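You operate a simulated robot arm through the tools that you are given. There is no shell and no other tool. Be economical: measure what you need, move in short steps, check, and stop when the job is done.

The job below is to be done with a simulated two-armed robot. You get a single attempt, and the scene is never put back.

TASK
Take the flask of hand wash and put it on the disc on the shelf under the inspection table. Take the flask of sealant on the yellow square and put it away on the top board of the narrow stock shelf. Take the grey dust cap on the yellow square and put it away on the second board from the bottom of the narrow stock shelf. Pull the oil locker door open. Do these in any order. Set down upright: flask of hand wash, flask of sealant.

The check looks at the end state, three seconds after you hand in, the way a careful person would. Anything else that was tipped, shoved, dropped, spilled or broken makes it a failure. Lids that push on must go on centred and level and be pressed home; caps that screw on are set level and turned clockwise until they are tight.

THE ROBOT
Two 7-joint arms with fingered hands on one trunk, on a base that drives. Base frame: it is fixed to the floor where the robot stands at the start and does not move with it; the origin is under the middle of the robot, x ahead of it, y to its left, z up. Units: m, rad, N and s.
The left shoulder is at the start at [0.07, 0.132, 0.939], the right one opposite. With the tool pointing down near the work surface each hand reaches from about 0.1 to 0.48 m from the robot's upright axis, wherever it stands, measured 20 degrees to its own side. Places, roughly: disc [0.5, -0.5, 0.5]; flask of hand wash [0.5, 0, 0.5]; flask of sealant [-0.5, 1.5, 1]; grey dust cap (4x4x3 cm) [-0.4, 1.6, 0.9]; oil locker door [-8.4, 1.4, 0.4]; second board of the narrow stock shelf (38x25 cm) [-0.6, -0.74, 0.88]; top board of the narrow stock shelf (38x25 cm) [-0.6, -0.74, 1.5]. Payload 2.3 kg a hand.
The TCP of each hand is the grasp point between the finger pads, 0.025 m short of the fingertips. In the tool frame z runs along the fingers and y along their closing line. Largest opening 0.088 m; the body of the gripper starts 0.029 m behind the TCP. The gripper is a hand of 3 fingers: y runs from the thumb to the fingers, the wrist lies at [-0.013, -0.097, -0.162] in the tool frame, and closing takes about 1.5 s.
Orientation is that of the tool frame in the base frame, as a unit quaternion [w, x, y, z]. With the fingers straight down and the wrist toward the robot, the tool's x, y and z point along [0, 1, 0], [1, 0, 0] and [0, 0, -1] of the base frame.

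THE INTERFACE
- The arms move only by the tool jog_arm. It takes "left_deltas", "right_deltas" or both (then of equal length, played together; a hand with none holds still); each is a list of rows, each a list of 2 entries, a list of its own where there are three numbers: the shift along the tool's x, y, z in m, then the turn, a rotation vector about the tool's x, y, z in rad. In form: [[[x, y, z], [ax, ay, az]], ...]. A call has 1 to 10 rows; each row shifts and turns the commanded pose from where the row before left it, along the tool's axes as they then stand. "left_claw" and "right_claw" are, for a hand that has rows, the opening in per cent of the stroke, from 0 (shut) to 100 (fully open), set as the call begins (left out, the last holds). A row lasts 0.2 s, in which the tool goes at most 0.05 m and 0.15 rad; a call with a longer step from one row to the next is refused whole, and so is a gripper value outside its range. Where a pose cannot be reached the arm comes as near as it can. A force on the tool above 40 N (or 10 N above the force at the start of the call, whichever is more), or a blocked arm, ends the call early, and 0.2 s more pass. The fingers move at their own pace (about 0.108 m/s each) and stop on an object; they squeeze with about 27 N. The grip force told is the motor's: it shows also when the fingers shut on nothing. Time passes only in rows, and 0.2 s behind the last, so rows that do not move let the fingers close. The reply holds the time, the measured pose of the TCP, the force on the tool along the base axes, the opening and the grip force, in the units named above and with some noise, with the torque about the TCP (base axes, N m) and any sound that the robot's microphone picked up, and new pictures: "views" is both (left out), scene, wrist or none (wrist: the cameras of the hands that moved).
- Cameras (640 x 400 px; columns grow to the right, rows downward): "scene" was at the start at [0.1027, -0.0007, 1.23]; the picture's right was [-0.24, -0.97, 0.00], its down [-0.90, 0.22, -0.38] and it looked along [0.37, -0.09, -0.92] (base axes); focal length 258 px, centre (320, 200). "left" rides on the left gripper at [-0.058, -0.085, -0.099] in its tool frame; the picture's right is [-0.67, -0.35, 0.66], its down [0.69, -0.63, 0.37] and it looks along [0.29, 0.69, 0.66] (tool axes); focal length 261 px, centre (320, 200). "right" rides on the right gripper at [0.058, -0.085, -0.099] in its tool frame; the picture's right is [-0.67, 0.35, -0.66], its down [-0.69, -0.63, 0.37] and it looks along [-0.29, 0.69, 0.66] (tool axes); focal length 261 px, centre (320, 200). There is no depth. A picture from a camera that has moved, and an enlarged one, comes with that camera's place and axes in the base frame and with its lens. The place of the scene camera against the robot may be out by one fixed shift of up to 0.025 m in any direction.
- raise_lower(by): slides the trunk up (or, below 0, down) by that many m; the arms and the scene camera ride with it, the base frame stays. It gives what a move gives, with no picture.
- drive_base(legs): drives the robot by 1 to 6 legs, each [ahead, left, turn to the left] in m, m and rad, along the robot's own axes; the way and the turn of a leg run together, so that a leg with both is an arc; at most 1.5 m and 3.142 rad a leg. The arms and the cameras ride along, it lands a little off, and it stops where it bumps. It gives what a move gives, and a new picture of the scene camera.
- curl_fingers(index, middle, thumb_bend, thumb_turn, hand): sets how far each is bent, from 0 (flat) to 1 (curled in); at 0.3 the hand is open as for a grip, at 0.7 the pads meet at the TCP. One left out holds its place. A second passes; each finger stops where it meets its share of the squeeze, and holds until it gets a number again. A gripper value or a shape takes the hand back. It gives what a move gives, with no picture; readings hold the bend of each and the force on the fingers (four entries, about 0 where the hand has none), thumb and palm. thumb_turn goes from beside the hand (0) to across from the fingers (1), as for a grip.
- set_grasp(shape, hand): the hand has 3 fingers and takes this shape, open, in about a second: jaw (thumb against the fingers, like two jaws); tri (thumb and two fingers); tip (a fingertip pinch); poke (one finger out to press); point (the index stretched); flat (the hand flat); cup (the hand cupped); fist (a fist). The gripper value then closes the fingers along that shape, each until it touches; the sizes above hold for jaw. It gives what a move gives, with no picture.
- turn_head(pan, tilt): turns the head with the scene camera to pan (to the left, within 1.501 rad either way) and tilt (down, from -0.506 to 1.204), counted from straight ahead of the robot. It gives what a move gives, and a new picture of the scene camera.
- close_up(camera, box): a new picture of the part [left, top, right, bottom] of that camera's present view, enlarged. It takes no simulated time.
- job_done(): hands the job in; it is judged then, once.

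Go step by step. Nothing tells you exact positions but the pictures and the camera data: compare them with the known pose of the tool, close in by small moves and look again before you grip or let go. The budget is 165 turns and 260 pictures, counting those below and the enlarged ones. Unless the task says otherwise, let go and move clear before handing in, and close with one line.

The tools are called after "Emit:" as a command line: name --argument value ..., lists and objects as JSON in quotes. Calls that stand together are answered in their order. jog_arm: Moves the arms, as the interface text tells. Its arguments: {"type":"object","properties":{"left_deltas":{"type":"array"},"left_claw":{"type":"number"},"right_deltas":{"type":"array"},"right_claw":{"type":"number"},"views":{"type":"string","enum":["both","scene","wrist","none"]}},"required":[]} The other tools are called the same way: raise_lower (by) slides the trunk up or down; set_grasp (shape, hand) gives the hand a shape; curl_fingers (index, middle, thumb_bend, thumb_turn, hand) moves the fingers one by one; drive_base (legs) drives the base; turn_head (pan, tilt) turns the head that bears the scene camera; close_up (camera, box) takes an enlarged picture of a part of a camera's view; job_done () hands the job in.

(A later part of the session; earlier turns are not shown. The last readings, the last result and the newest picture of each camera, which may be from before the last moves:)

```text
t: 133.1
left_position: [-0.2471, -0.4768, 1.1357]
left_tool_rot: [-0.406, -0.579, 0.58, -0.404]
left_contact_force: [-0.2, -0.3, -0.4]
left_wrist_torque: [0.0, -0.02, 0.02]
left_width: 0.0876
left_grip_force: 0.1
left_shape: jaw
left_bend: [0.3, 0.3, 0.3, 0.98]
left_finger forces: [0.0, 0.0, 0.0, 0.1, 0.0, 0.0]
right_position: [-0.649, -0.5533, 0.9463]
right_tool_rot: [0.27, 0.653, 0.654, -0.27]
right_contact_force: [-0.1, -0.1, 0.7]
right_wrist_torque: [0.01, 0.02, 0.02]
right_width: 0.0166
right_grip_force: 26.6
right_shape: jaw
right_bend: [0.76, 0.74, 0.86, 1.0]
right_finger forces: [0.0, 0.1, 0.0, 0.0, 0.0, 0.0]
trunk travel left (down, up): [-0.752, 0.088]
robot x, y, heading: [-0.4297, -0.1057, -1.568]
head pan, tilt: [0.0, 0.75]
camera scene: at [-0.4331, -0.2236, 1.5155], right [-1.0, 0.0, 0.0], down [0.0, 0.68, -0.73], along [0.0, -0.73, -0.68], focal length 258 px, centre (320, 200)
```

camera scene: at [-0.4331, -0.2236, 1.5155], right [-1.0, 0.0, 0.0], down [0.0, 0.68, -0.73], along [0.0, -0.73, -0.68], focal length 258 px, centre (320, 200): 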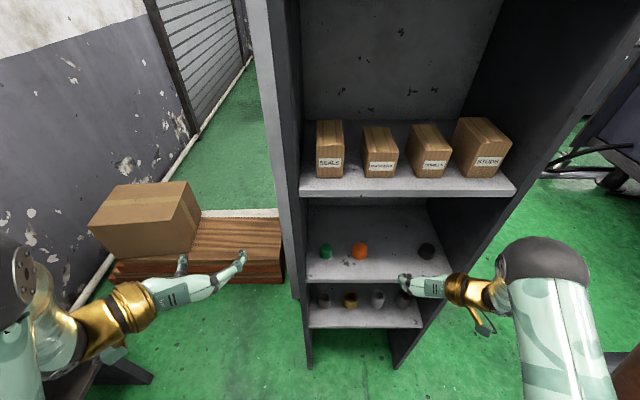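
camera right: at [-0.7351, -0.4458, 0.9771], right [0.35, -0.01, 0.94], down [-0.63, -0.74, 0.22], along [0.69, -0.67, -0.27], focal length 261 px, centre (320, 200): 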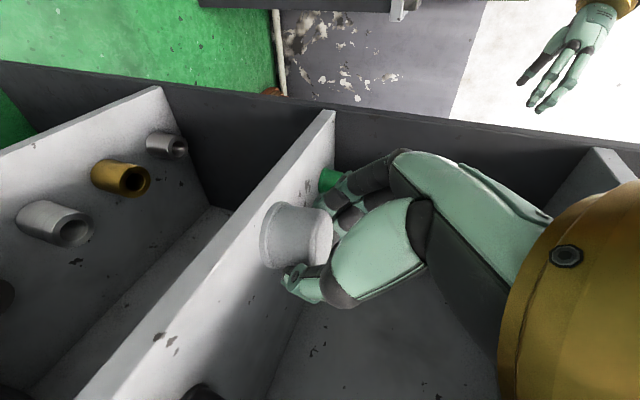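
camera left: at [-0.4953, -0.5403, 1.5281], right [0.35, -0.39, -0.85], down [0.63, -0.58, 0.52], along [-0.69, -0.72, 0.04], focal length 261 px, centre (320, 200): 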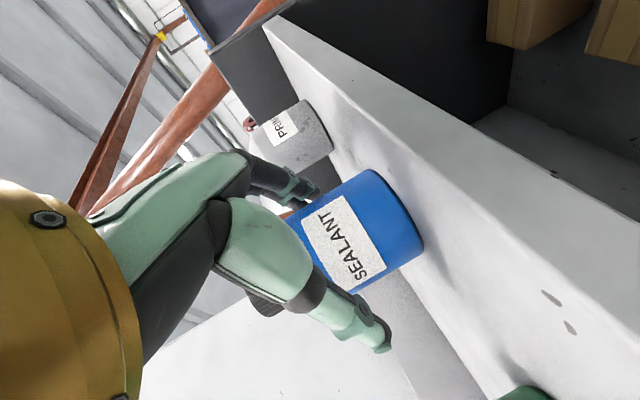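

The right grip reads empty: the cap slipped out. I need to find where it went.

Emit:
close_up --camera "right" --box '[0, 0, 640, 400]'

Emit:
close_up --camera "scene" --box '[280, 200, 480, 330]'

Emit:
turn_head --pan -0.2 --tilt 1.15

```text
1.00 times, centred on (320, 200) of right (not enlarged: the box is as wide or as high as the picture)
camera zoom: at [-0.7342, -0.4419, 0.9778], right [0.35, -0.01, 0.94], down [-0.63, -0.74, 0.22], along [0.69, -0.67, -0.27], focal length 261 px, centre (320, 200)
```

zoom: 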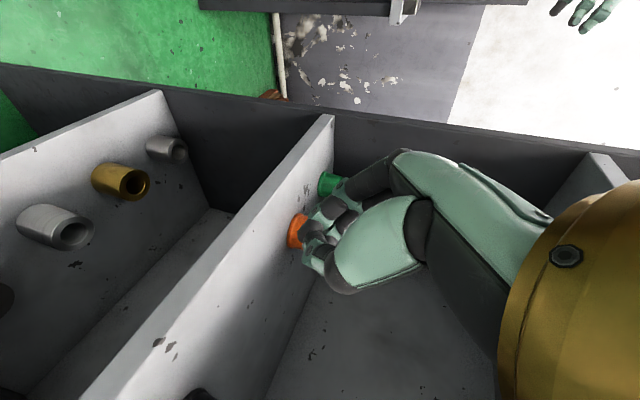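

```text
3.08 times, centred on (380, 265) of scene
camera zoom: at [-0.4331, -0.2236, 1.5155], right [-1.0, 0.0, 0.0], down [0.0, 0.68, -0.73], along [0.0, -0.73, -0.68], focal length 794 px, centre (135, 0)
```

zoom: 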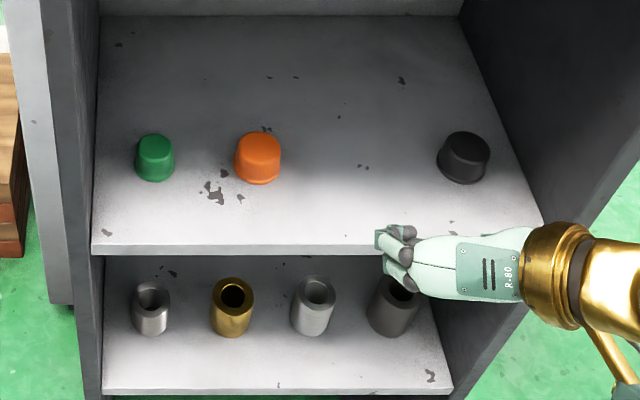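

```text
t: 134.0
left_position: [-0.2474, -0.4755, 1.1357]
left_tool_rot: [0.405, 0.58, -0.58, 0.404]
left_contact_force: [-0.1, -0.8, 0.0]
left_wrist_torque: [-0.01, 0.0, -0.03]
left_width: 0.0877
left_grip_force: 0.1
left_shape: jaw
left_bend: [0.3, 0.3, 0.3, 0.98]
left_finger forces: [0.0, 0.0, 0.0, 0.1, 0.0, 0.1]
right_position: [-0.6494, -0.5521, 0.9473]
right_tool_rot: [0.27, 0.653, 0.654, -0.27]
right_contact_force: [-0.5, 1.1, 0.5]
right_wrist_torque: [-0.04, -0.02, 0.01]
right_width: 0.0166
right_grip_force: 26.8
right_shape: jaw
right_bend: [0.76, 0.74, 0.86, 1.0]
right_finger forces: [0.0, 0.0, 0.0, 0.0, 0.0, 0.0]
trunk travel left (down, up): [-0.752, 0.088]
robot x, y, heading: [-0.4307, -0.1058, -1.568]
head pan, tilt: [-0.201, 1.15]
camera scene: at [-0.4448, -0.1992, 1.4868], right [-0.98, 0.2, 0.0], down [0.18, 0.89, -0.41], along [-0.08, -0.4, -0.91], focal length 258 px, centre (320, 200)
```

scene: 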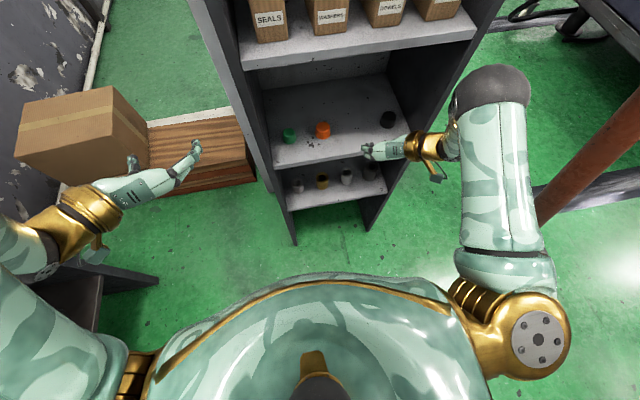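

Emit:
turn_head --pan -0.9 --tilt 1.1

Emit:
turn_head --pan 0.8 --tilt 1.0

```text
t: 135.1
left_position: [-0.2472, -0.4774, 1.1357]
left_tool_rot: [-0.406, -0.579, 0.58, -0.405]
left_contact_force: [0.3, 0.3, 0.2]
left_wrist_torque: [-0.03, 0.01, 0.0]
left_width: 0.088
left_grip_force: 0.1
left_shape: jaw
left_bend: [0.3, 0.3, 0.3, 0.98]
left_finger forces: [0.0, 0.1, 0.1, 0.0, 0.0, 0.0]
right_position: [-0.6494, -0.5529, 0.9471]
right_tool_rot: [0.27, 0.654, 0.653, -0.27]
right_contact_force: [-0.2, -1.2, -1.0]
right_wrist_torque: [0.01, -0.02, -0.04]
right_width: 0.0164
right_grip_force: 27.3
right_shape: jaw
right_bend: [0.76, 0.74, 0.86, 1.0]
right_finger forces: [0.0, 0.0, 0.0, 0.1, 0.1, 0.0]
trunk travel left (down, up): [-0.752, 0.088]
robot x, y, heading: [-0.4315, -0.1028, -1.565]
head pan, tilt: [-0.901, 1.1]
camera scene: at [-0.4824, -0.1801, 1.4898], right [-0.62, 0.78, 0.0], down [0.7, 0.56, -0.45], along [-0.36, -0.28, -0.89], focal length 258 px, centre (320, 200)
```

scene: 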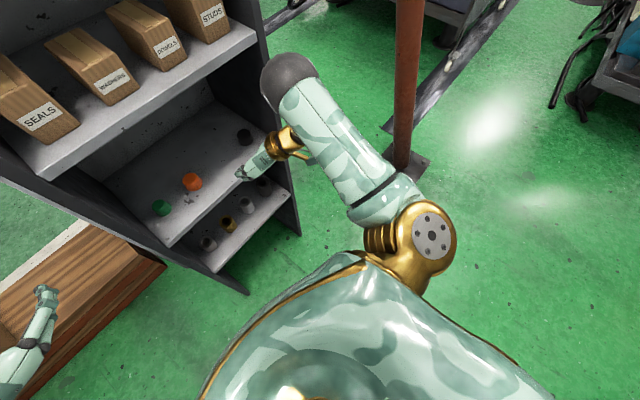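

```text
t: 136.8
left_position: [-0.2482, -0.4751, 1.1345]
left_tool_rot: [0.406, 0.58, -0.578, 0.406]
left_contact_force: [0.7, 0.2, -0.2]
left_wrist_torque: [-0.01, 0.0, -0.01]
left_width: 0.0876
left_grip_force: 0.0
left_shape: jaw
left_bend: [0.3, 0.3, 0.3, 0.98]
left_finger forces: [0.0, 0.1, 0.0, 0.0, 0.0, 0.1]
right_position: [-0.6486, -0.5515, 0.9466]
right_tool_rot: [0.27, 0.654, 0.653, -0.27]
right_contact_force: [0.5, -0.2, -0.2]
right_wrist_torque: [0.01, 0.0, -0.01]
right_width: 0.0167
right_grip_force: 26.9
right_shape: jaw
right_bend: [0.76, 0.74, 0.86, 1.0]
right_finger forces: [0.1, 0.1, 0.1, 0.0, 0.1, 0.0]
trunk travel left (down, up): [-0.752, 0.088]
robot x, y, heading: [-0.4255, -0.1068, -1.569]
head pan, tilt: [0.799, 1.0]
camera scene: at [-0.3831, -0.1893, 1.4964], right [-0.7, -0.72, 0.0], down [-0.6, 0.59, -0.54], along [0.39, -0.38, -0.84], focal length 258 px, centre (320, 200)
```

scene: 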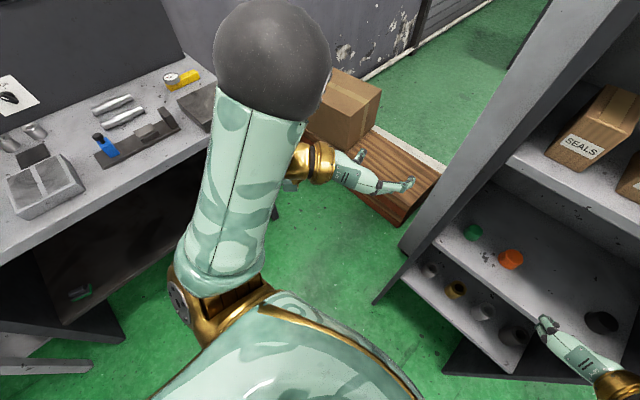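

Not in view; it may be hidden below my torso. I'll retract the right hand, back straight away from the shelf and look at the floor.

Emit:
drive_base --legs '[[-0.3, 0, 0]]'

Emit:
turn_head --pan -0.15 --tilt 0.95

```text
t: 138.8
left_position: [-0.2455, -0.1805, 1.1352]
left_tool_rot: [0.404, 0.582, -0.577, 0.406]
left_contact_force: [0.5, 0.5, -0.6]
left_wrist_torque: [-0.02, -0.02, -0.04]
left_width: 0.0877
left_grip_force: 0.0
left_shape: jaw
left_bend: [0.3, 0.3, 0.3, 0.98]
left_finger forces: [0.0, 0.0, 0.0, 0.0, 0.0, 0.0]
right_position: [-0.6477, -0.2606, 0.9465]
right_tool_rot: [0.27, 0.651, 0.656, -0.268]
right_contact_force: [-0.5, -0.4, 0.2]
right_wrist_torque: [0.0, -0.05, 0.02]
right_width: 0.0164
right_grip_force: 27.4
right_shape: jaw
right_bend: [0.76, 0.74, 0.86, 1.0]
right_finger forces: [0.0, 0.0, 0.0, 0.0, 0.0, 0.0]
trunk travel left (down, up): [-0.752, 0.088]
robot x, y, heading: [-0.4286, 0.1935, -1.561]
head pan, tilt: [0.799, 1.0]
camera scene: at [-0.384, 0.1049, 1.4962], right [-0.69, -0.72, 0.0], down [-0.61, 0.58, -0.54], along [0.39, -0.37, -0.84], focal length 258 px, centre (320, 200)
```

scene: 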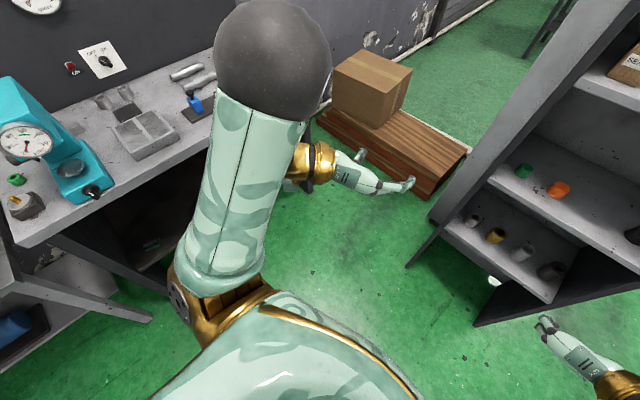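

```text
t: 140.1
left_position: [-0.2462, -0.1792, 1.1354]
left_tool_rot: [0.403, 0.582, -0.578, 0.406]
left_contact_force: [0.5, 0.1, 0.1]
left_wrist_torque: [0.01, -0.01, -0.06]
left_width: 0.0876
left_grip_force: 0.1
left_shape: jaw
left_bend: [0.3, 0.3, 0.3, 0.98]
left_finger forces: [0.0, 0.0, 0.1, 0.0, 0.1, 0.0]
right_position: [-0.6476, -0.2576, 0.9478]
right_tool_rot: [0.271, 0.652, 0.655, -0.269]
right_contact_force: [1.1, 0.3, 0.0]
right_wrist_torque: [0.0, 0.0, 0.02]
right_width: 0.0164
right_grip_force: 27.0
right_shape: jaw
right_bend: [0.76, 0.74, 0.86, 1.0]
right_finger forces: [0.0, 0.1, 0.0, 0.1, 0.1, 0.0]
trunk travel left (down, up): [-0.752, 0.088]
robot x, y, heading: [-0.4321, 0.1948, -1.558]
head pan, tilt: [-0.15, 0.949]
camera scene: at [-0.4444, 0.0834, 1.5], right [-0.99, 0.14, 0.0], down [0.11, 0.81, -0.58], along [-0.08, -0.58, -0.81], focal length 258 px, centre (320, 200)
```

scene: 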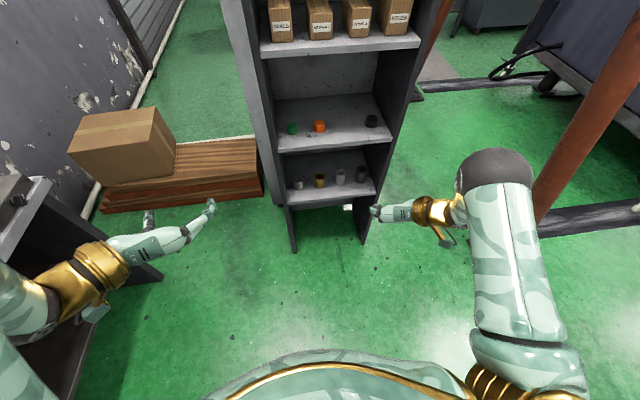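

Emit:
close_up --camera "scene" --box '[270, 130, 430, 250]'

Emit:
close_up --camera "scene" --box '[220, 220, 480, 390]'

```text
3.33 times, centred on (350, 190) of scene
camera zoom: at [-0.4444, 0.0834, 1.5], right [-0.99, 0.14, 0.0], down [0.11, 0.81, -0.58], along [-0.08, -0.58, -0.81], focal length 860 px, centre (220, 233)
```

zoom: 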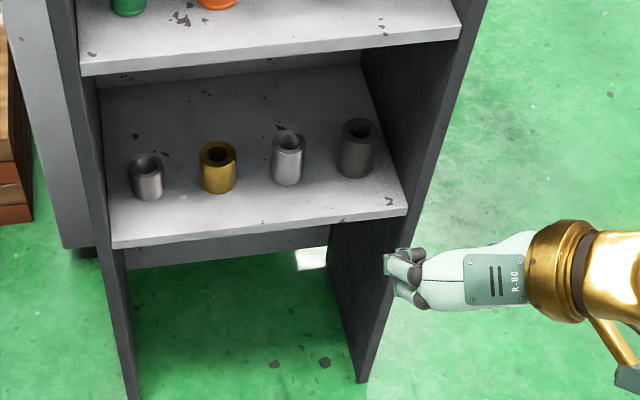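

```text
2.35 times, centred on (350, 305) of scene
camera zoom: at [-0.4444, 0.0834, 1.5], right [-0.99, 0.14, 0.0], down [0.11, 0.81, -0.58], along [-0.08, -0.58, -0.81], focal length 607 px, centre (249, -47)
```

zoom: 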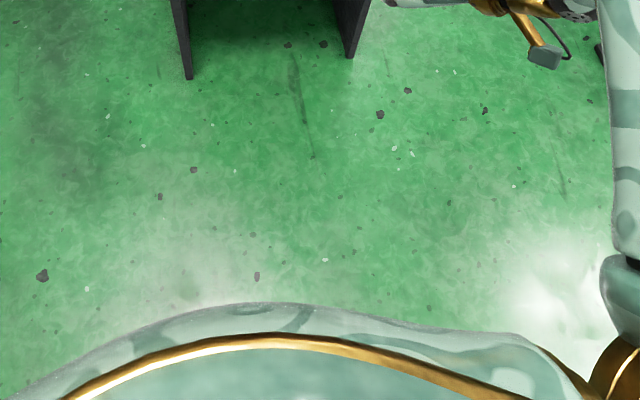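

Emit:
turn_head --pan -0.9 --tilt 0.75

Emit:
turn_head --pan 0.45 --tilt 0.9

Emit:
jog_arm --right_deltas '[[[0, 0, 0], [0, 0, 0]]]' --views "wrist"

```text
t: 141.2
left_position: [-0.2466, -0.1777, 1.1362]
left_tool_rot: [0.404, 0.582, -0.577, 0.407]
left_contact_force: [1.1, 0.3, 0.0]
left_wrist_torque: [0.01, -0.01, 0.02]
left_width: 0.0876
left_grip_force: 0.0
left_shape: jaw
left_bend: [0.3, 0.3, 0.3, 0.98]
left_finger forces: [0.0, 0.1, 0.0, 0.0, 0.0, 0.1]
right_position: [-0.6485, -0.2575, 0.9477]
right_tool_rot: [0.271, 0.651, 0.656, -0.269]
right_contact_force: [-0.3, 0.1, -0.3]
right_wrist_torque: [0.0, -0.02, -0.02]
right_width: 0.0166
right_grip_force: 27.1
right_shape: jaw
right_bend: [0.76, 0.74, 0.86, 1.0]
right_finger forces: [0.0, 0.0, 0.0, 0.0, 0.0, 0.0]
trunk travel left (down, up): [-0.752, 0.088]
robot x, y, heading: [-0.4319, 0.1944, -1.561]
head pan, tilt: [-0.901, 0.75]
camera scene: at [-0.4987, 0.1034, 1.5155], right [-0.63, 0.78, 0.0], down [0.53, 0.43, -0.73], along [-0.57, -0.46, -0.68], focal length 258 px, centre (320, 200)
```

scene: 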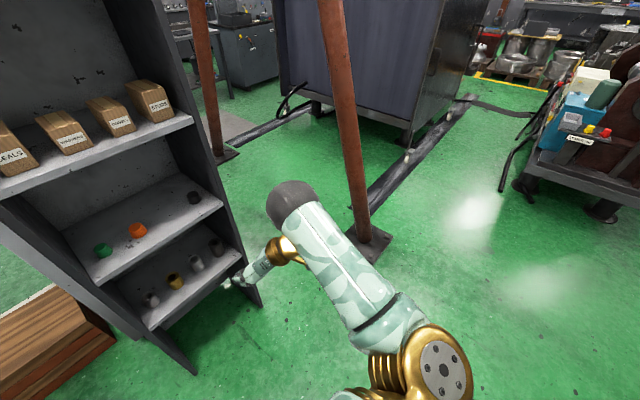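

```text
t: 142.7
left_position: [-0.2459, -0.1781, 1.1365]
left_tool_rot: [0.404, 0.582, -0.577, 0.406]
left_contact_force: [0.9, 0.0, 0.0]
left_wrist_torque: [0.0, -0.01, -0.01]
left_width: 0.0879
left_grip_force: 0.1
left_shape: jaw
left_bend: [0.3, 0.3, 0.3, 0.98]
left_finger forces: [0.0, 0.0, 0.0, 0.0, 0.0, 0.0]
right_position: [-0.6479, -0.259, 0.9477]
right_tool_rot: [0.272, 0.651, 0.656, -0.269]
right_contact_force: [-0.2, 0.7, -0.5]
right_wrist_torque: [0.0, 0.01, 0.0]
right_width: 0.0167
right_grip_force: 26.7
right_shape: jaw
right_bend: [0.76, 0.74, 0.86, 1.0]
right_finger forces: [0.0, 0.0, 0.0, 0.1, 0.0, 0.1]
trunk travel left (down, up): [-0.752, 0.088]
robot x, y, heading: [-0.4311, 0.1943, -1.561]
head pan, tilt: [0.45, 0.901]
camera scene: at [-0.4009, 0.0878, 1.5037], right [-0.9, -0.44, 0.0], down [-0.35, 0.7, -0.62], along [0.27, -0.56, -0.78], focal length 258 px, centre (320, 200)
```

scene: 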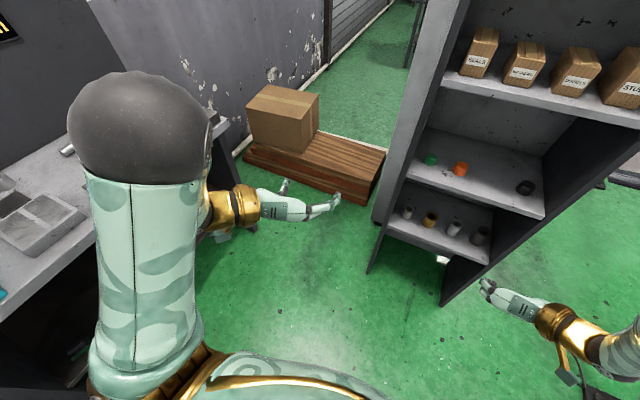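

```text
t: 143.1
left_position: [-0.246, -0.1804, 1.1354]
left_tool_rot: [0.404, 0.581, -0.577, 0.407]
left_contact_force: [0.1, -0.3, -0.1]
left_wrist_torque: [-0.03, 0.01, -0.02]
left_width: 0.0874
left_grip_force: 0.1
left_shape: jaw
left_bend: [0.3, 0.3, 0.3, 0.98]
left_finger forces: [0.0, 0.1, 0.0, 0.0, 0.0, 0.1]
right_position: [-0.6489, -0.2581, 0.948]
right_tool_rot: [0.271, 0.651, 0.656, -0.269]
right_contact_force: [-0.4, 0.0, 0.1]
right_wrist_torque: [0.0, -0.01, -0.01]
right_width: 0.0165
right_grip_force: 26.8
right_shape: jaw
right_bend: [0.76, 0.74, 0.86, 1.0]
right_finger forces: [0.1, 0.0, 0.0, 0.1, 0.0, 0.0]
trunk travel left (down, up): [-0.752, 0.088]
robot x, y, heading: [-0.4322, 0.1965, -1.561]
head pan, tilt: [0.45, 0.901]
camera right: at [-0.7333, -0.1479, 0.9778], right [0.35, -0.01, 0.94], down [-0.62, -0.75, 0.22], along [0.7, -0.66, -0.27], focal length 261 px, centre (320, 200)
```

right: 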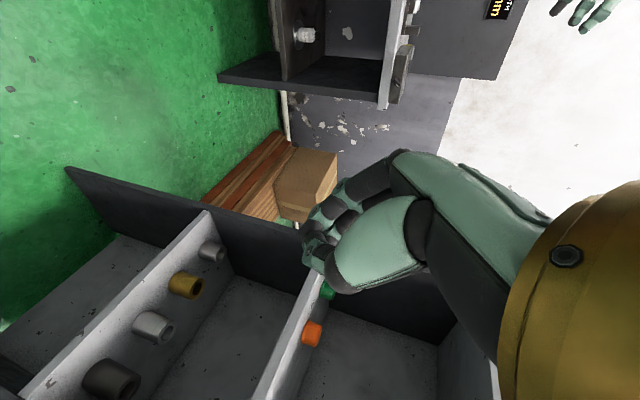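

Emit:
turn_head --pan -1.5 --tilt 0.8

Emit:
turn_head --pan 1.5 --tilt 0.8

```text
t: 144.9
left_position: [-0.2461, -0.1783, 1.1356]
left_tool_rot: [0.404, 0.582, -0.577, 0.406]
left_contact_force: [-0.2, -0.5, -0.4]
left_wrist_torque: [-0.06, -0.03, 0.01]
left_width: 0.0876
left_grip_force: 0.1
left_shape: jaw
left_bend: [0.3, 0.3, 0.3, 0.98]
left_finger forces: [0.0, 0.0, 0.0, 0.0, 0.0, 0.0]
right_position: [-0.6476, -0.2572, 0.9472]
right_tool_rot: [0.271, 0.651, 0.656, -0.27]
right_contact_force: [-0.6, 0.4, 0.4]
right_wrist_torque: [0.0, -0.01, 0.01]
right_width: 0.0165
right_grip_force: 27.2
right_shape: jaw
right_bend: [0.76, 0.74, 0.86, 1.0]
right_finger forces: [0.0, 0.0, 0.0, 0.0, 0.1, 0.0]
trunk travel left (down, up): [-0.752, 0.088]
robot x, y, heading: [-0.431, 0.1928, -1.564]
head pan, tilt: [-1.499, 0.799]
camera scene: at [-0.5147, 0.149, 1.5116], right [-0.08, 1.0, 0.0], down [0.71, 0.06, -0.7], along [-0.69, -0.06, -0.72], focal length 258 px, centre (320, 200)
```

scene: 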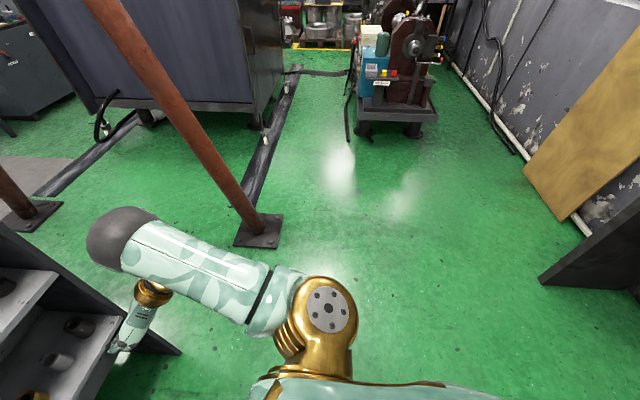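

```text
t: 147.6
left_position: [-0.2474, -0.1783, 1.1349]
left_tool_rot: [0.404, 0.582, -0.577, 0.406]
left_contact_force: [-0.2, 0.2, -0.2]
left_wrist_torque: [-0.02, -0.02, -0.02]
left_width: 0.0875
left_grip_force: 0.0
left_shape: jaw
left_bend: [0.3, 0.3, 0.3, 0.98]
left_finger forces: [0.0, 0.1, 0.0, 0.0, 0.0, 0.0]
right_position: [-0.6481, -0.2574, 0.9474]
right_tool_rot: [0.271, 0.651, 0.656, -0.269]
right_contact_force: [1.2, 0.4, -1.0]
right_wrist_torque: [0.02, -0.03, -0.02]
right_width: 0.0166
right_grip_force: 27.7
right_shape: jaw
right_bend: [0.76, 0.74, 0.86, 1.0]
right_finger forces: [0.1, 0.0, 0.0, 0.1, 0.0, 0.0]
trunk travel left (down, up): [-0.752, 0.088]
robot x, y, heading: [-0.4252, 0.1875, -1.558]
head pan, tilt: [1.499, 0.799]
camera scene: at [-0.3537, 0.1503, 1.5116], right [-0.06, -1.0, 0.0], down [-0.72, 0.05, -0.7], along [0.7, -0.04, -0.72], focal length 258 px, centre (320, 200)
```

scene: 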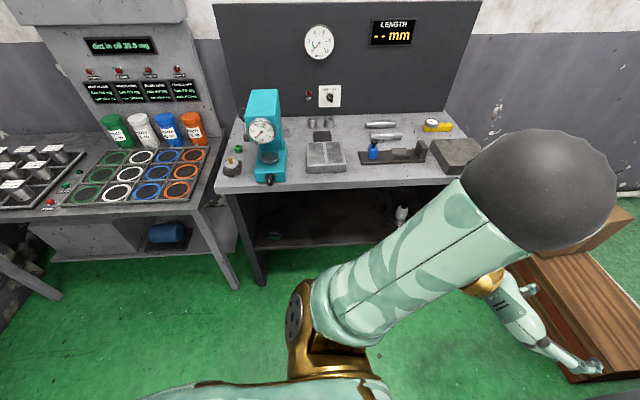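

Emit:
drive_base --legs '[[-0.45, 0, 0]]'

Emit:
turn_head --pan 0 --tilt 0.8

Emit:
raise_lower --by -0.4

Emit:
turn_head --pan 0 --tilt 0.5

```text
t: 150.3
left_position: [-0.2484, 0.2681, 1.1351]
left_tool_rot: [0.402, 0.584, -0.576, 0.406]
left_contact_force: [0.4, -0.3, -0.2]
left_wrist_torque: [-0.01, 0.02, -0.02]
left_width: 0.0877
left_grip_force: 0.0
left_shape: jaw
left_bend: [0.3, 0.3, 0.3, 0.98]
left_finger forces: [0.0, 0.1, 0.0, 0.0, 0.0, 0.0]
right_position: [-0.6488, 0.1883, 0.9476]
right_tool_rot: [0.271, 0.649, 0.658, -0.268]
right_contact_force: [0.2, -0.4, -0.1]
right_wrist_torque: [0.0, -0.04, -0.01]
right_width: 0.0165
right_grip_force: 26.6
right_shape: jaw
right_bend: [0.76, 0.74, 0.86, 1.0]
right_finger forces: [0.0, 0.0, 0.0, 0.1, 0.0, 0.0]
trunk travel left (down, up): [-0.752, 0.088]
robot x, y, heading: [-0.436, 0.6393, -1.562]
head pan, tilt: [1.499, 0.799]
camera scene: at [-0.3582, 0.5962, 1.5115], right [-0.06, -1.0, 0.0], down [-0.72, 0.04, -0.7], along [0.7, -0.04, -0.72], focal length 258 px, centre (320, 200)
```

scene: 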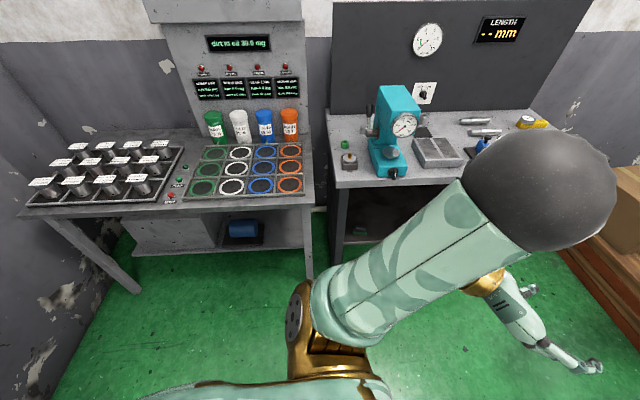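

```text
t: 151.9
left_position: [-0.2494, 0.2699, 1.1357]
left_tool_rot: [0.403, 0.583, -0.576, 0.407]
left_contact_force: [-0.1, 0.0, 0.2]
left_wrist_torque: [-0.01, -0.04, 0.0]
left_width: 0.0874
left_grip_force: 0.1
left_shape: jaw
left_bend: [0.3, 0.3, 0.3, 0.98]
left_finger forces: [0.0, 0.1, 0.1, 0.0, 0.0, 0.1]
right_position: [-0.65, 0.1878, 0.9468]
right_tool_rot: [0.272, 0.649, 0.658, -0.268]
right_contact_force: [-0.1, 0.4, 0.0]
right_wrist_torque: [0.01, -0.02, 0.0]
right_width: 0.0164
right_grip_force: 27.0
right_shape: jaw
right_bend: [0.76, 0.74, 0.86, 1.0]
right_finger forces: [0.1, 0.0, 0.0, 0.0, 0.1, 0.0]
trunk travel left (down, up): [-0.752, 0.088]
robot x, y, heading: [-0.4357, 0.638, -1.554]
head pan, tilt: [0.0, 0.799]
camera scene: at [-0.4376, 0.522, 1.5115], right [-1.0, -0.01, 0.0], down [-0.01, 0.72, -0.7], along [0.01, -0.7, -0.72], focal length 258 px, centre (320, 200)
```

scene: 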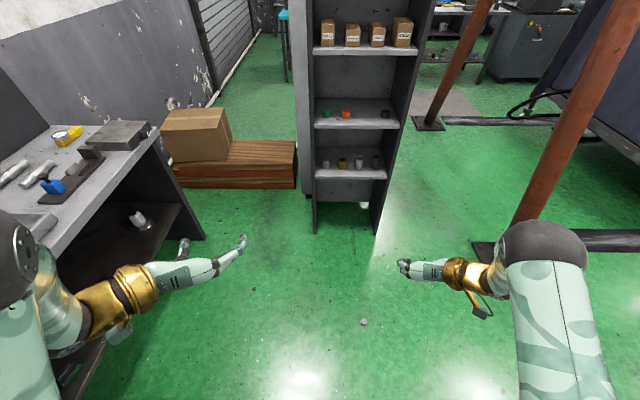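

```text
t: 155.7
left_position: [-0.2486, 0.2683, 0.7374]
left_tool_rot: [0.404, 0.584, -0.575, 0.406]
left_contact_force: [-0.3, -0.7, 0.0]
left_wrist_torque: [0.01, 0.0, 0.01]
left_width: 0.0874
left_grip_force: 0.1
left_shape: jaw
left_bend: [0.3, 0.3, 0.3, 0.98]
left_finger forces: [0.1, 0.0, 0.1, 0.0, 0.0, 0.0]
right_position: [-0.6504, 0.1881, 0.5478]
right_tool_rot: [0.272, 0.649, 0.658, -0.268]
right_contact_force: [-0.5, 0.1, 0.5]
right_wrist_torque: [0.02, -0.01, 0.01]
right_width: 0.0167
right_grip_force: 26.9
right_shape: jaw
right_bend: [0.76, 0.74, 0.86, 1.0]
right_finger forces: [0.1, 0.0, 0.1, 0.0, 0.0, 0.1]
trunk travel left (down, up): [-0.352, 0.488]
robot x, y, heading: [-0.4351, 0.637, -1.559]
head pan, tilt: [0.0, 0.799]
```

```text
t: 156.5
left_position: [-0.2495, 0.2704, 0.7355]
left_tool_rot: [0.403, 0.583, -0.576, 0.408]
left_contact_force: [-1.1, -0.7, 0.2]
left_wrist_torque: [-0.02, -0.01, -0.03]
left_width: 0.0879
left_grip_force: 0.1
left_shape: jaw
left_bend: [0.3, 0.3, 0.3, 0.98]
left_finger forces: [0.1, 0.0, 0.1, 0.0, 0.0, 0.0]
right_position: [-0.6491, 0.1884, 0.5464]
right_tool_rot: [0.271, 0.649, 0.658, -0.268]
right_contact_force: [-0.5, -0.1, -0.7]
right_wrist_torque: [0.04, 0.01, -0.01]
right_width: 0.0165
right_grip_force: 26.9
right_shape: jaw
right_bend: [0.76, 0.74, 0.86, 1.0]
right_finger forces: [0.0, 0.0, 0.0, 0.1, 0.1, 0.1]
trunk travel left (down, up): [-0.352, 0.488]
robot x, y, heading: [-0.4336, 0.6415, -1.559]
head pan, tilt: [0.0, 0.499]
camera scene: at [-0.4375, 0.5118, 1.1374], right [-1.0, -0.01, 0.0], down [-0.01, 0.48, -0.88], along [0.01, -0.88, -0.48], focal length 258 px, centre (320, 200)
```

scene: 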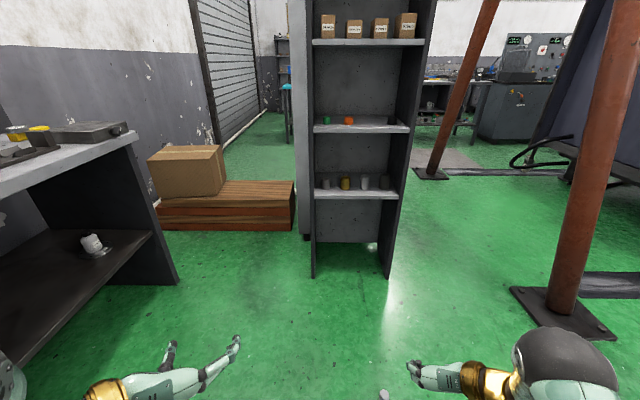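

Found it: the cap lies on the floor at about [-0.675, 0.0]. Zooming in to see how it lies.

Emit:
turn_head --pan -0.3 --tilt 0.9

Emit:
jog_arm --right_deltas '[[[0, 0, 0], [0, 0, 0]], [[0, 0, 0], [0, 0, 0]], [[0, 0, 0], [0, 0, 0]], [[0, 0, 0], [0, 0, 0]], [[0, 0, 0], [0, 0, 0]]]' --right_claw 100 --views "wrist"

```text
t: 157.4
left_position: [-0.2475, 0.2702, 0.7361]
left_tool_rot: [0.402, 0.583, -0.576, 0.408]
left_contact_force: [0.1, 0.5, 0.7]
left_wrist_torque: [0.02, 0.03, 0.01]
left_width: 0.0876
left_grip_force: 0.0
left_shape: jaw
left_bend: [0.3, 0.3, 0.3, 0.98]
left_finger forces: [0.0, 0.1, 0.0, 0.1, 0.0, 0.1]
right_position: [-0.6502, 0.188, 0.5478]
right_tool_rot: [0.272, 0.649, 0.658, -0.269]
right_contact_force: [-0.2, -0.4, -0.3]
right_wrist_torque: [0.0, 0.01, -0.03]
right_width: 0.0166
right_grip_force: 27.3
right_shape: jaw
right_bend: [0.76, 0.74, 0.86, 1.0]
right_finger forces: [0.1, 0.1, 0.0, 0.0, 0.0, 0.1]
trunk travel left (down, up): [-0.352, 0.488]
robot x, y, heading: [-0.4373, 0.6366, -1.561]
head pan, tilt: [-0.3, 0.901]
camera scene: at [-0.4601, 0.5303, 1.1037], right [-0.96, 0.28, 0.0], down [0.22, 0.75, -0.62], along [-0.18, -0.6, -0.78], focal length 258 px, centre (320, 200)
```

scene: 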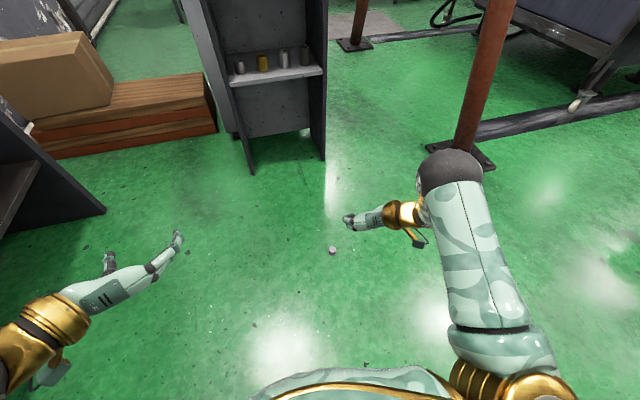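

```text
t: 158.6
left_position: [-0.2483, 0.2693, 0.7353]
left_tool_rot: [0.403, 0.584, -0.576, 0.407]
left_contact_force: [0.9, 0.8, 0.7]
left_wrist_torque: [0.0, -0.02, -0.02]
left_width: 0.0875
left_grip_force: 0.1
left_shape: jaw
left_bend: [0.3, 0.3, 0.3, 0.98]
left_finger forces: [0.0, 0.0, 0.0, 0.0, 0.0, 0.0]
right_position: [-0.6506, 0.1877, 0.5492]
right_tool_rot: [0.272, 0.649, 0.658, -0.267]
right_contact_force: [-0.1, 0.8, -0.3]
right_wrist_torque: [0.0, -0.01, 0.01]
right_width: 0.0876
right_grip_force: 0.0
right_shape: jaw
right_bend: [0.3, 0.3, 0.3, 0.98]
right_finger forces: [0.1, 0.1, 0.1, 0.0, 0.0, 0.0]
trunk travel left (down, up): [-0.352, 0.488]
robot x, y, heading: [-0.4373, 0.6396, -1.557]
head pan, tilt: [-0.3, 0.901]
camera right: at [-0.7363, 0.2977, 0.5778], right [0.35, -0.01, 0.94], down [-0.62, -0.75, 0.22], along [0.7, -0.66, -0.27], focal length 261 px, centre (320, 200)
```

right: 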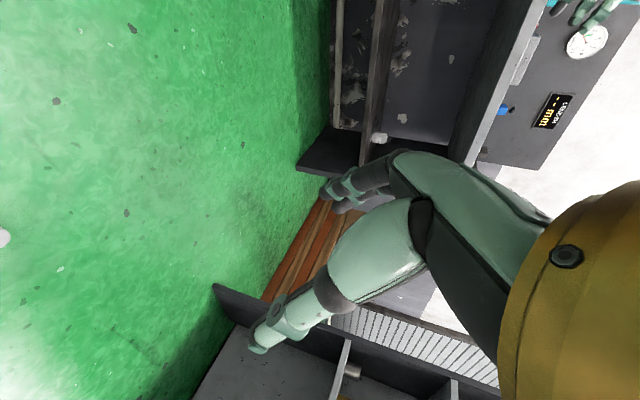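

Emit:
close_up --camera "scene" --box '[300, 225, 364, 275]'

```text
8.00 times, centred on (332, 250) of scene
camera zoom: at [-0.4601, 0.5304, 1.1036], right [-0.96, 0.28, 0.0], down [0.22, 0.75, -0.62], along [-0.18, -0.6, -0.78], focal length 2064 px, centre (224, -200)
```

zoom: 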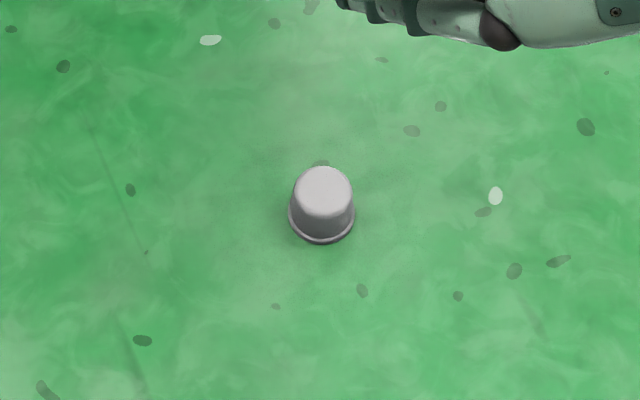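

The cap is standing upright on the floor at [-0.682, 0.0]. I'll line the base up, lower the trunk, pitch the hand steeper (60°) for a fuller grip, and hover.

Emit:
drive_base --legs '[[0.18, -0.034, 0]]'

Emit:
raise_lower --by -0.34

Emit:
jog_arm --right_deltas '[[[0, 0, 0], [0, 0.13, 0]], [[0, 0, 0], [0, 0.13, 0]]]' --views "both"

```text
t: 160.1
left_position: [-0.2816, 0.0926, 0.7353]
left_tool_rot: [0.404, 0.582, -0.577, 0.406]
left_contact_force: [-0.2, 0.4, 0.0]
left_wrist_torque: [0.01, 0.0, 0.01]
left_width: 0.0875
left_grip_force: 0.0
left_shape: jaw
left_bend: [0.3, 0.3, 0.3, 0.98]
left_finger forces: [0.0, 0.1, 0.0, 0.0, 0.1, 0.0]
right_position: [-0.6833, 0.0111, 0.547]
right_tool_rot: [0.271, 0.65, 0.657, -0.269]
right_contact_force: [0.3, -0.8, -0.3]
right_wrist_torque: [0.01, -0.01, -0.03]
right_width: 0.0881
right_grip_force: 0.0
right_shape: jaw
right_bend: [0.3, 0.3, 0.3, 0.98]
right_finger forces: [0.1, 0.1, 0.0, 0.0, 0.1, 0.0]
trunk travel left (down, up): [-0.352, 0.488]
robot x, y, heading: [-0.4706, 0.4652, -1.557]
head pan, tilt: [-0.3, 0.901]
camera scene: at [-0.4926, 0.3531, 1.1036], right [-0.96, 0.29, 0.0], down [0.22, 0.75, -0.62], along [-0.18, -0.59, -0.78], focal length 258 px, centre (320, 200)
```

scene: 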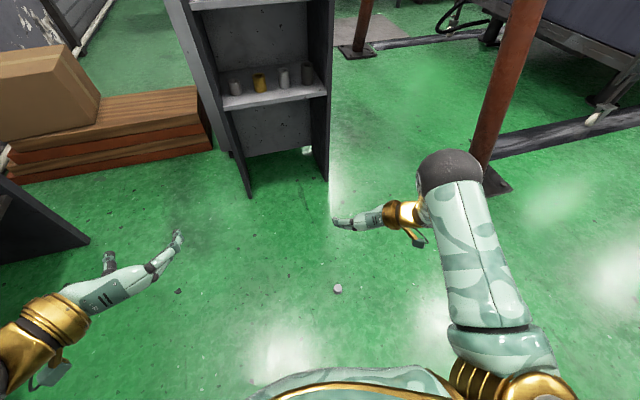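

```text
t: 163.4
left_position: [-0.2822, 0.0939, 0.3965]
left_tool_rot: [0.404, 0.582, -0.576, 0.407]
left_contact_force: [-0.2, -0.3, 0.1]
left_wrist_torque: [0.01, 0.01, -0.02]
left_width: 0.0877
left_grip_force: 0.1
left_shape: jaw
left_bend: [0.3, 0.3, 0.3, 0.98]
left_finger forces: [0.1, 0.0, 0.1, 0.0, 0.0, 0.1]
right_position: [-0.6832, 0.012, 0.2082]
right_tool_rot: [0.271, 0.65, 0.657, -0.269]
right_contact_force: [0.4, 0.1, 0.5]
right_wrist_torque: [0.01, 0.01, -0.01]
right_width: 0.0875
right_grip_force: 0.1
right_shape: jaw
right_bend: [0.3, 0.3, 0.3, 0.98]
right_finger forces: [0.0, 0.0, 0.0, 0.1, 0.0, 0.0]
trunk travel left (down, up): [-0.012, 0.828]
robot x, y, heading: [-0.4692, 0.4663, -1.562]
head pan, tilt: [-0.3, 0.901]
```

```text
t: 164.0
left_position: [-0.2812, 0.0916, 0.3961]
left_tool_rot: [0.403, 0.582, -0.577, 0.407]
left_contact_force: [0.1, -0.1, -0.8]
left_wrist_torque: [-0.01, 0.0, 0.02]
left_width: 0.0876
left_grip_force: 0.1
left_shape: jaw
left_bend: [0.3, 0.3, 0.3, 0.98]
left_finger forces: [0.0, 0.0, 0.0, 0.0, 0.0, 0.0]
right_position: [-0.683, 0.0118, 0.2069]
right_tool_rot: [0.182, 0.679, 0.687, -0.182]
right_contact_force: [0.8, -0.5, 0.5]
right_wrist_torque: [0.0, -0.02, 0.04]
right_width: 0.0879
right_grip_force: 0.1
right_shape: jaw
right_bend: [0.3, 0.3, 0.3, 0.98]
right_finger forces: [0.0, 0.1, 0.1, 0.0, 0.0, 0.0]
trunk travel left (down, up): [-0.012, 0.828]
robot x, y, heading: [-0.4657, 0.4626, -1.566]
head pan, tilt: [-0.3, 0.901]
camera scene: at [-0.4925, 0.3536, 0.7636], right [-0.96, 0.29, 0.0], down [0.22, 0.75, -0.62], along [-0.18, -0.6, -0.78], focal length 258 px, centre (320, 200)
camera right: at [-0.7691, 0.1107, 0.2655], right [0.35, -0.25, 0.9], down [-0.62, -0.78, 0.03], along [0.7, -0.57, -0.43], focal length 261 px, centre (320, 200)
```

scene: 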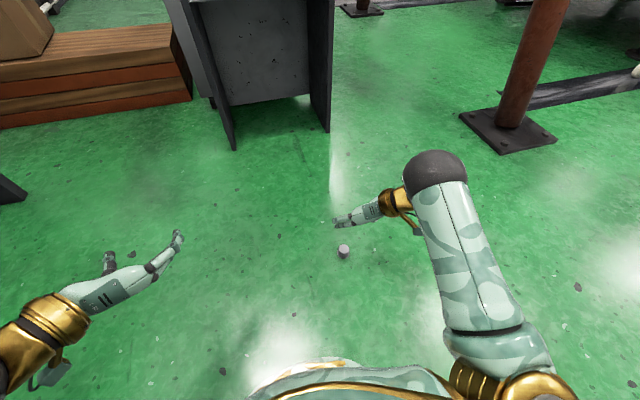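
right: 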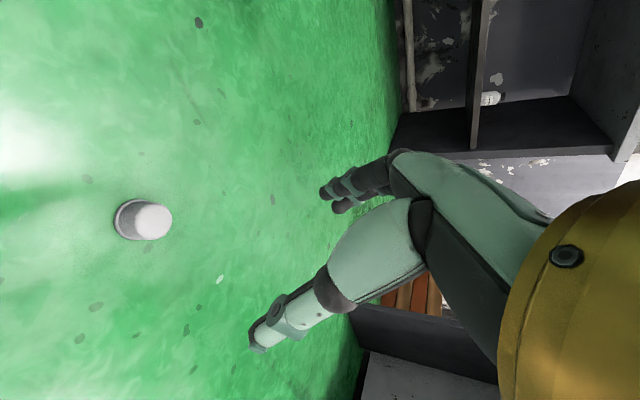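

Emit:
jog_arm --right_deltas '[[[0.0154, 0.0028, 0.0292], [0, 0, 0]], [[0.0154, 0.0028, 0.0292], [0, 0, 0]], [[0.0154, 0.0028, 0.0292], [0, 0, 0]], [[0.0154, 0.0028, 0.0292], [0, 0, 0]]]' --views "both"

Emit:
close_up --camera "scene" --box '[280, 180, 440, 300]'

```text
t: 165.0
left_position: [-0.2827, 0.0922, 0.396]
left_tool_rot: [0.404, 0.582, -0.577, 0.407]
left_contact_force: [-0.6, 1.1, 0.1]
left_wrist_torque: [-0.02, 0.01, -0.03]
left_width: 0.0877
left_grip_force: 0.2
left_shape: jaw
left_bend: [0.3, 0.3, 0.3, 0.98]
left_finger forces: [0.0, 0.0, 0.0, 0.0, 0.0, 0.0]
right_position: [-0.6704, 0.0084, 0.0746]
right_tool_rot: [0.185, 0.68, 0.686, -0.181]
right_contact_force: [0.0, 0.1, 0.3]
right_wrist_torque: [0.0, 0.01, 0.02]
right_width: 0.0876
right_grip_force: 0.2
right_shape: jaw
right_bend: [0.3, 0.3, 0.3, 0.98]
right_finger forces: [0.0, 0.0, 0.0, 0.1, 0.0, 0.0]
trunk travel left (down, up): [-0.012, 0.828]
robot x, y, heading: [-0.4675, 0.4634, -1.56]
head pan, tilt: [-0.3, 0.901]
camera scene: at [-0.4925, 0.3536, 0.7637], right [-0.96, 0.29, 0.0], down [0.22, 0.75, -0.62], along [-0.18, -0.6, -0.78], focal length 258 px, centre (320, 200)
camera right: at [-0.7557, 0.1067, 0.1329], right [0.35, -0.25, 0.9], down [-0.62, -0.78, 0.03], along [0.7, -0.57, -0.43], focal length 261 px, centre (320, 200)
```

scene: 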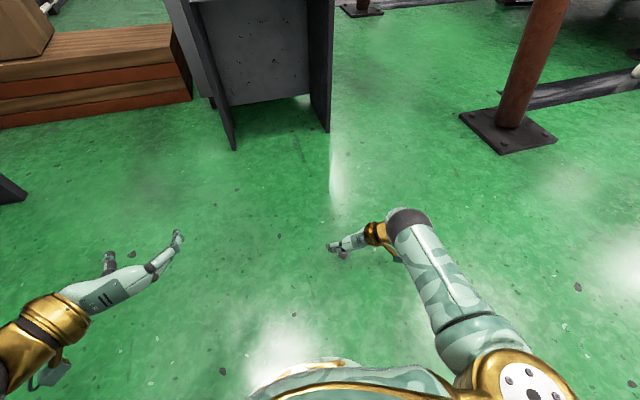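
right: 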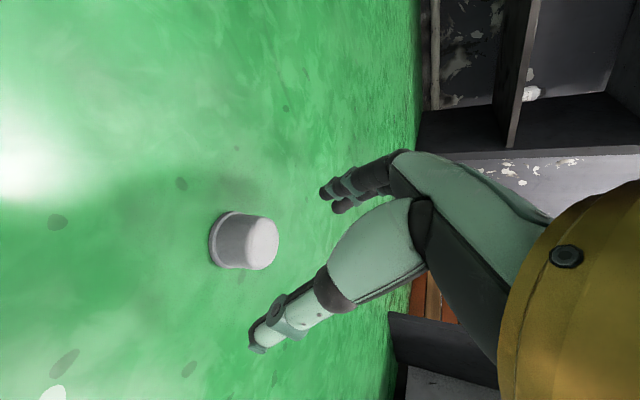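

```text
3.33 times, centred on (360, 240) of scene
camera zoom: at [-0.4925, 0.3536, 0.7637], right [-0.96, 0.29, 0.0], down [0.22, 0.75, -0.62], along [-0.18, -0.6, -0.78], focal length 860 px, centre (187, 67)
```

zoom: 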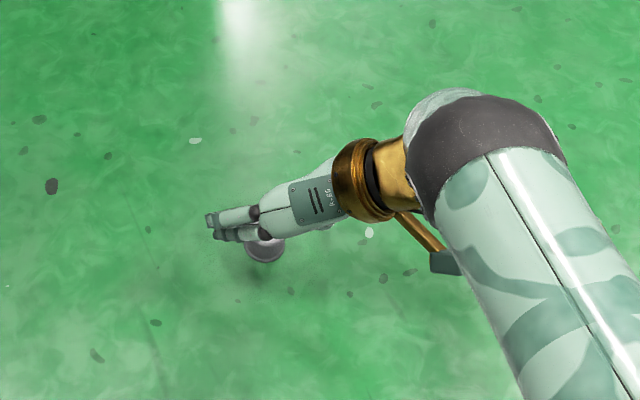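

Aligned. Descend to 29 mm and close.

Emit:
jog_arm --right_deltas '[[[0.0105, -0.0012, 0.0195], [0, 0, 0]], [[0.0105, -0.0012, 0.0195], [0, 0, 0]]]' --views "none"

Emit:
jog_arm --right_deltas '[[[0, 0, 0], [0, 0, 0]], [[0, 0, 0], [0, 0, 0]], [[0, 0, 0], [0, 0, 0]], [[0, 0, 0], [0, 0, 0]], [[0, 0, 0], [0, 0, 0]], [[0, 0, 0], [0, 0, 0]], [[0, 0, 0], [0, 0, 0]]]' --right_claw 0 --views "wrist"

```text
t: 165.6
left_position: [-0.2816, 0.0926, 0.3964]
left_tool_rot: [0.403, 0.582, -0.577, 0.406]
left_contact_force: [-0.5, 0.1, 0.3]
left_wrist_torque: [0.0, -0.05, 0.01]
left_width: 0.0876
left_grip_force: 0.1
left_shape: jaw
left_bend: [0.3, 0.3, 0.3, 0.98]
left_finger forces: [0.0, 0.0, 0.0, 0.0, 0.1, 0.0]
right_position: [-0.6725, 0.005, 0.0321]
right_tool_rot: [0.185, 0.679, 0.687, -0.182]
right_contact_force: [0.6, 0.0, -0.1]
right_wrist_torque: [-0.03, 0.01, 0.0]
right_width: 0.0875
right_grip_force: 0.1
right_shape: jaw
right_bend: [0.3, 0.3, 0.3, 0.98]
right_finger forces: [0.0, 0.0, 0.1, 0.0, 0.1, 0.0]
trunk travel left (down, up): [-0.012, 0.828]
robot x, y, heading: [-0.4708, 0.4582, -1.562]
head pan, tilt: [-0.3, 0.901]
```

```text
t: 167.2
left_position: [-0.2829, 0.0925, 0.3949]
left_tool_rot: [0.404, 0.582, -0.577, 0.405]
left_contact_force: [-0.7, -0.1, 0.4]
left_wrist_torque: [0.03, 0.0, -0.01]
left_width: 0.0877
left_grip_force: 0.0
left_shape: jaw
left_bend: [0.3, 0.3, 0.3, 0.98]
left_finger forces: [0.1, 0.0, 0.0, 0.0, 0.0, 0.0]
right_position: [-0.6731, 0.0045, 0.0325]
right_tool_rot: [0.184, 0.679, 0.687, -0.182]
right_contact_force: [-0.2, 0.4, 1.7]
right_wrist_torque: [0.0, 0.01, 0.02]
right_width: 0.0275
right_grip_force: 27.2
right_shape: jaw
right_bend: [0.74, 0.56, 0.74, 1.0]
right_finger forces: [16.4, 7.6, 0.0, 0.0, 23.9, 0.0]
trunk travel left (down, up): [-0.012, 0.828]
robot x, y, heading: [-0.4703, 0.4639, -1.559]
head pan, tilt: [-0.3, 0.901]
camera right: at [-0.7584, 0.1034, 0.0902], right [0.35, -0.25, 0.9], down [-0.62, -0.78, 0.03], along [0.7, -0.57, -0.43], focal length 261 px, centre (320, 200)
```

right: 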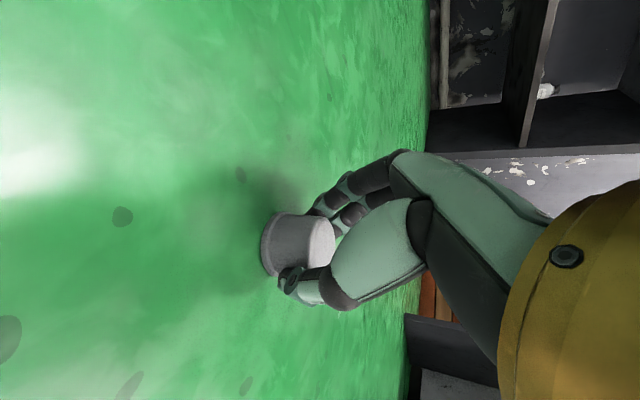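

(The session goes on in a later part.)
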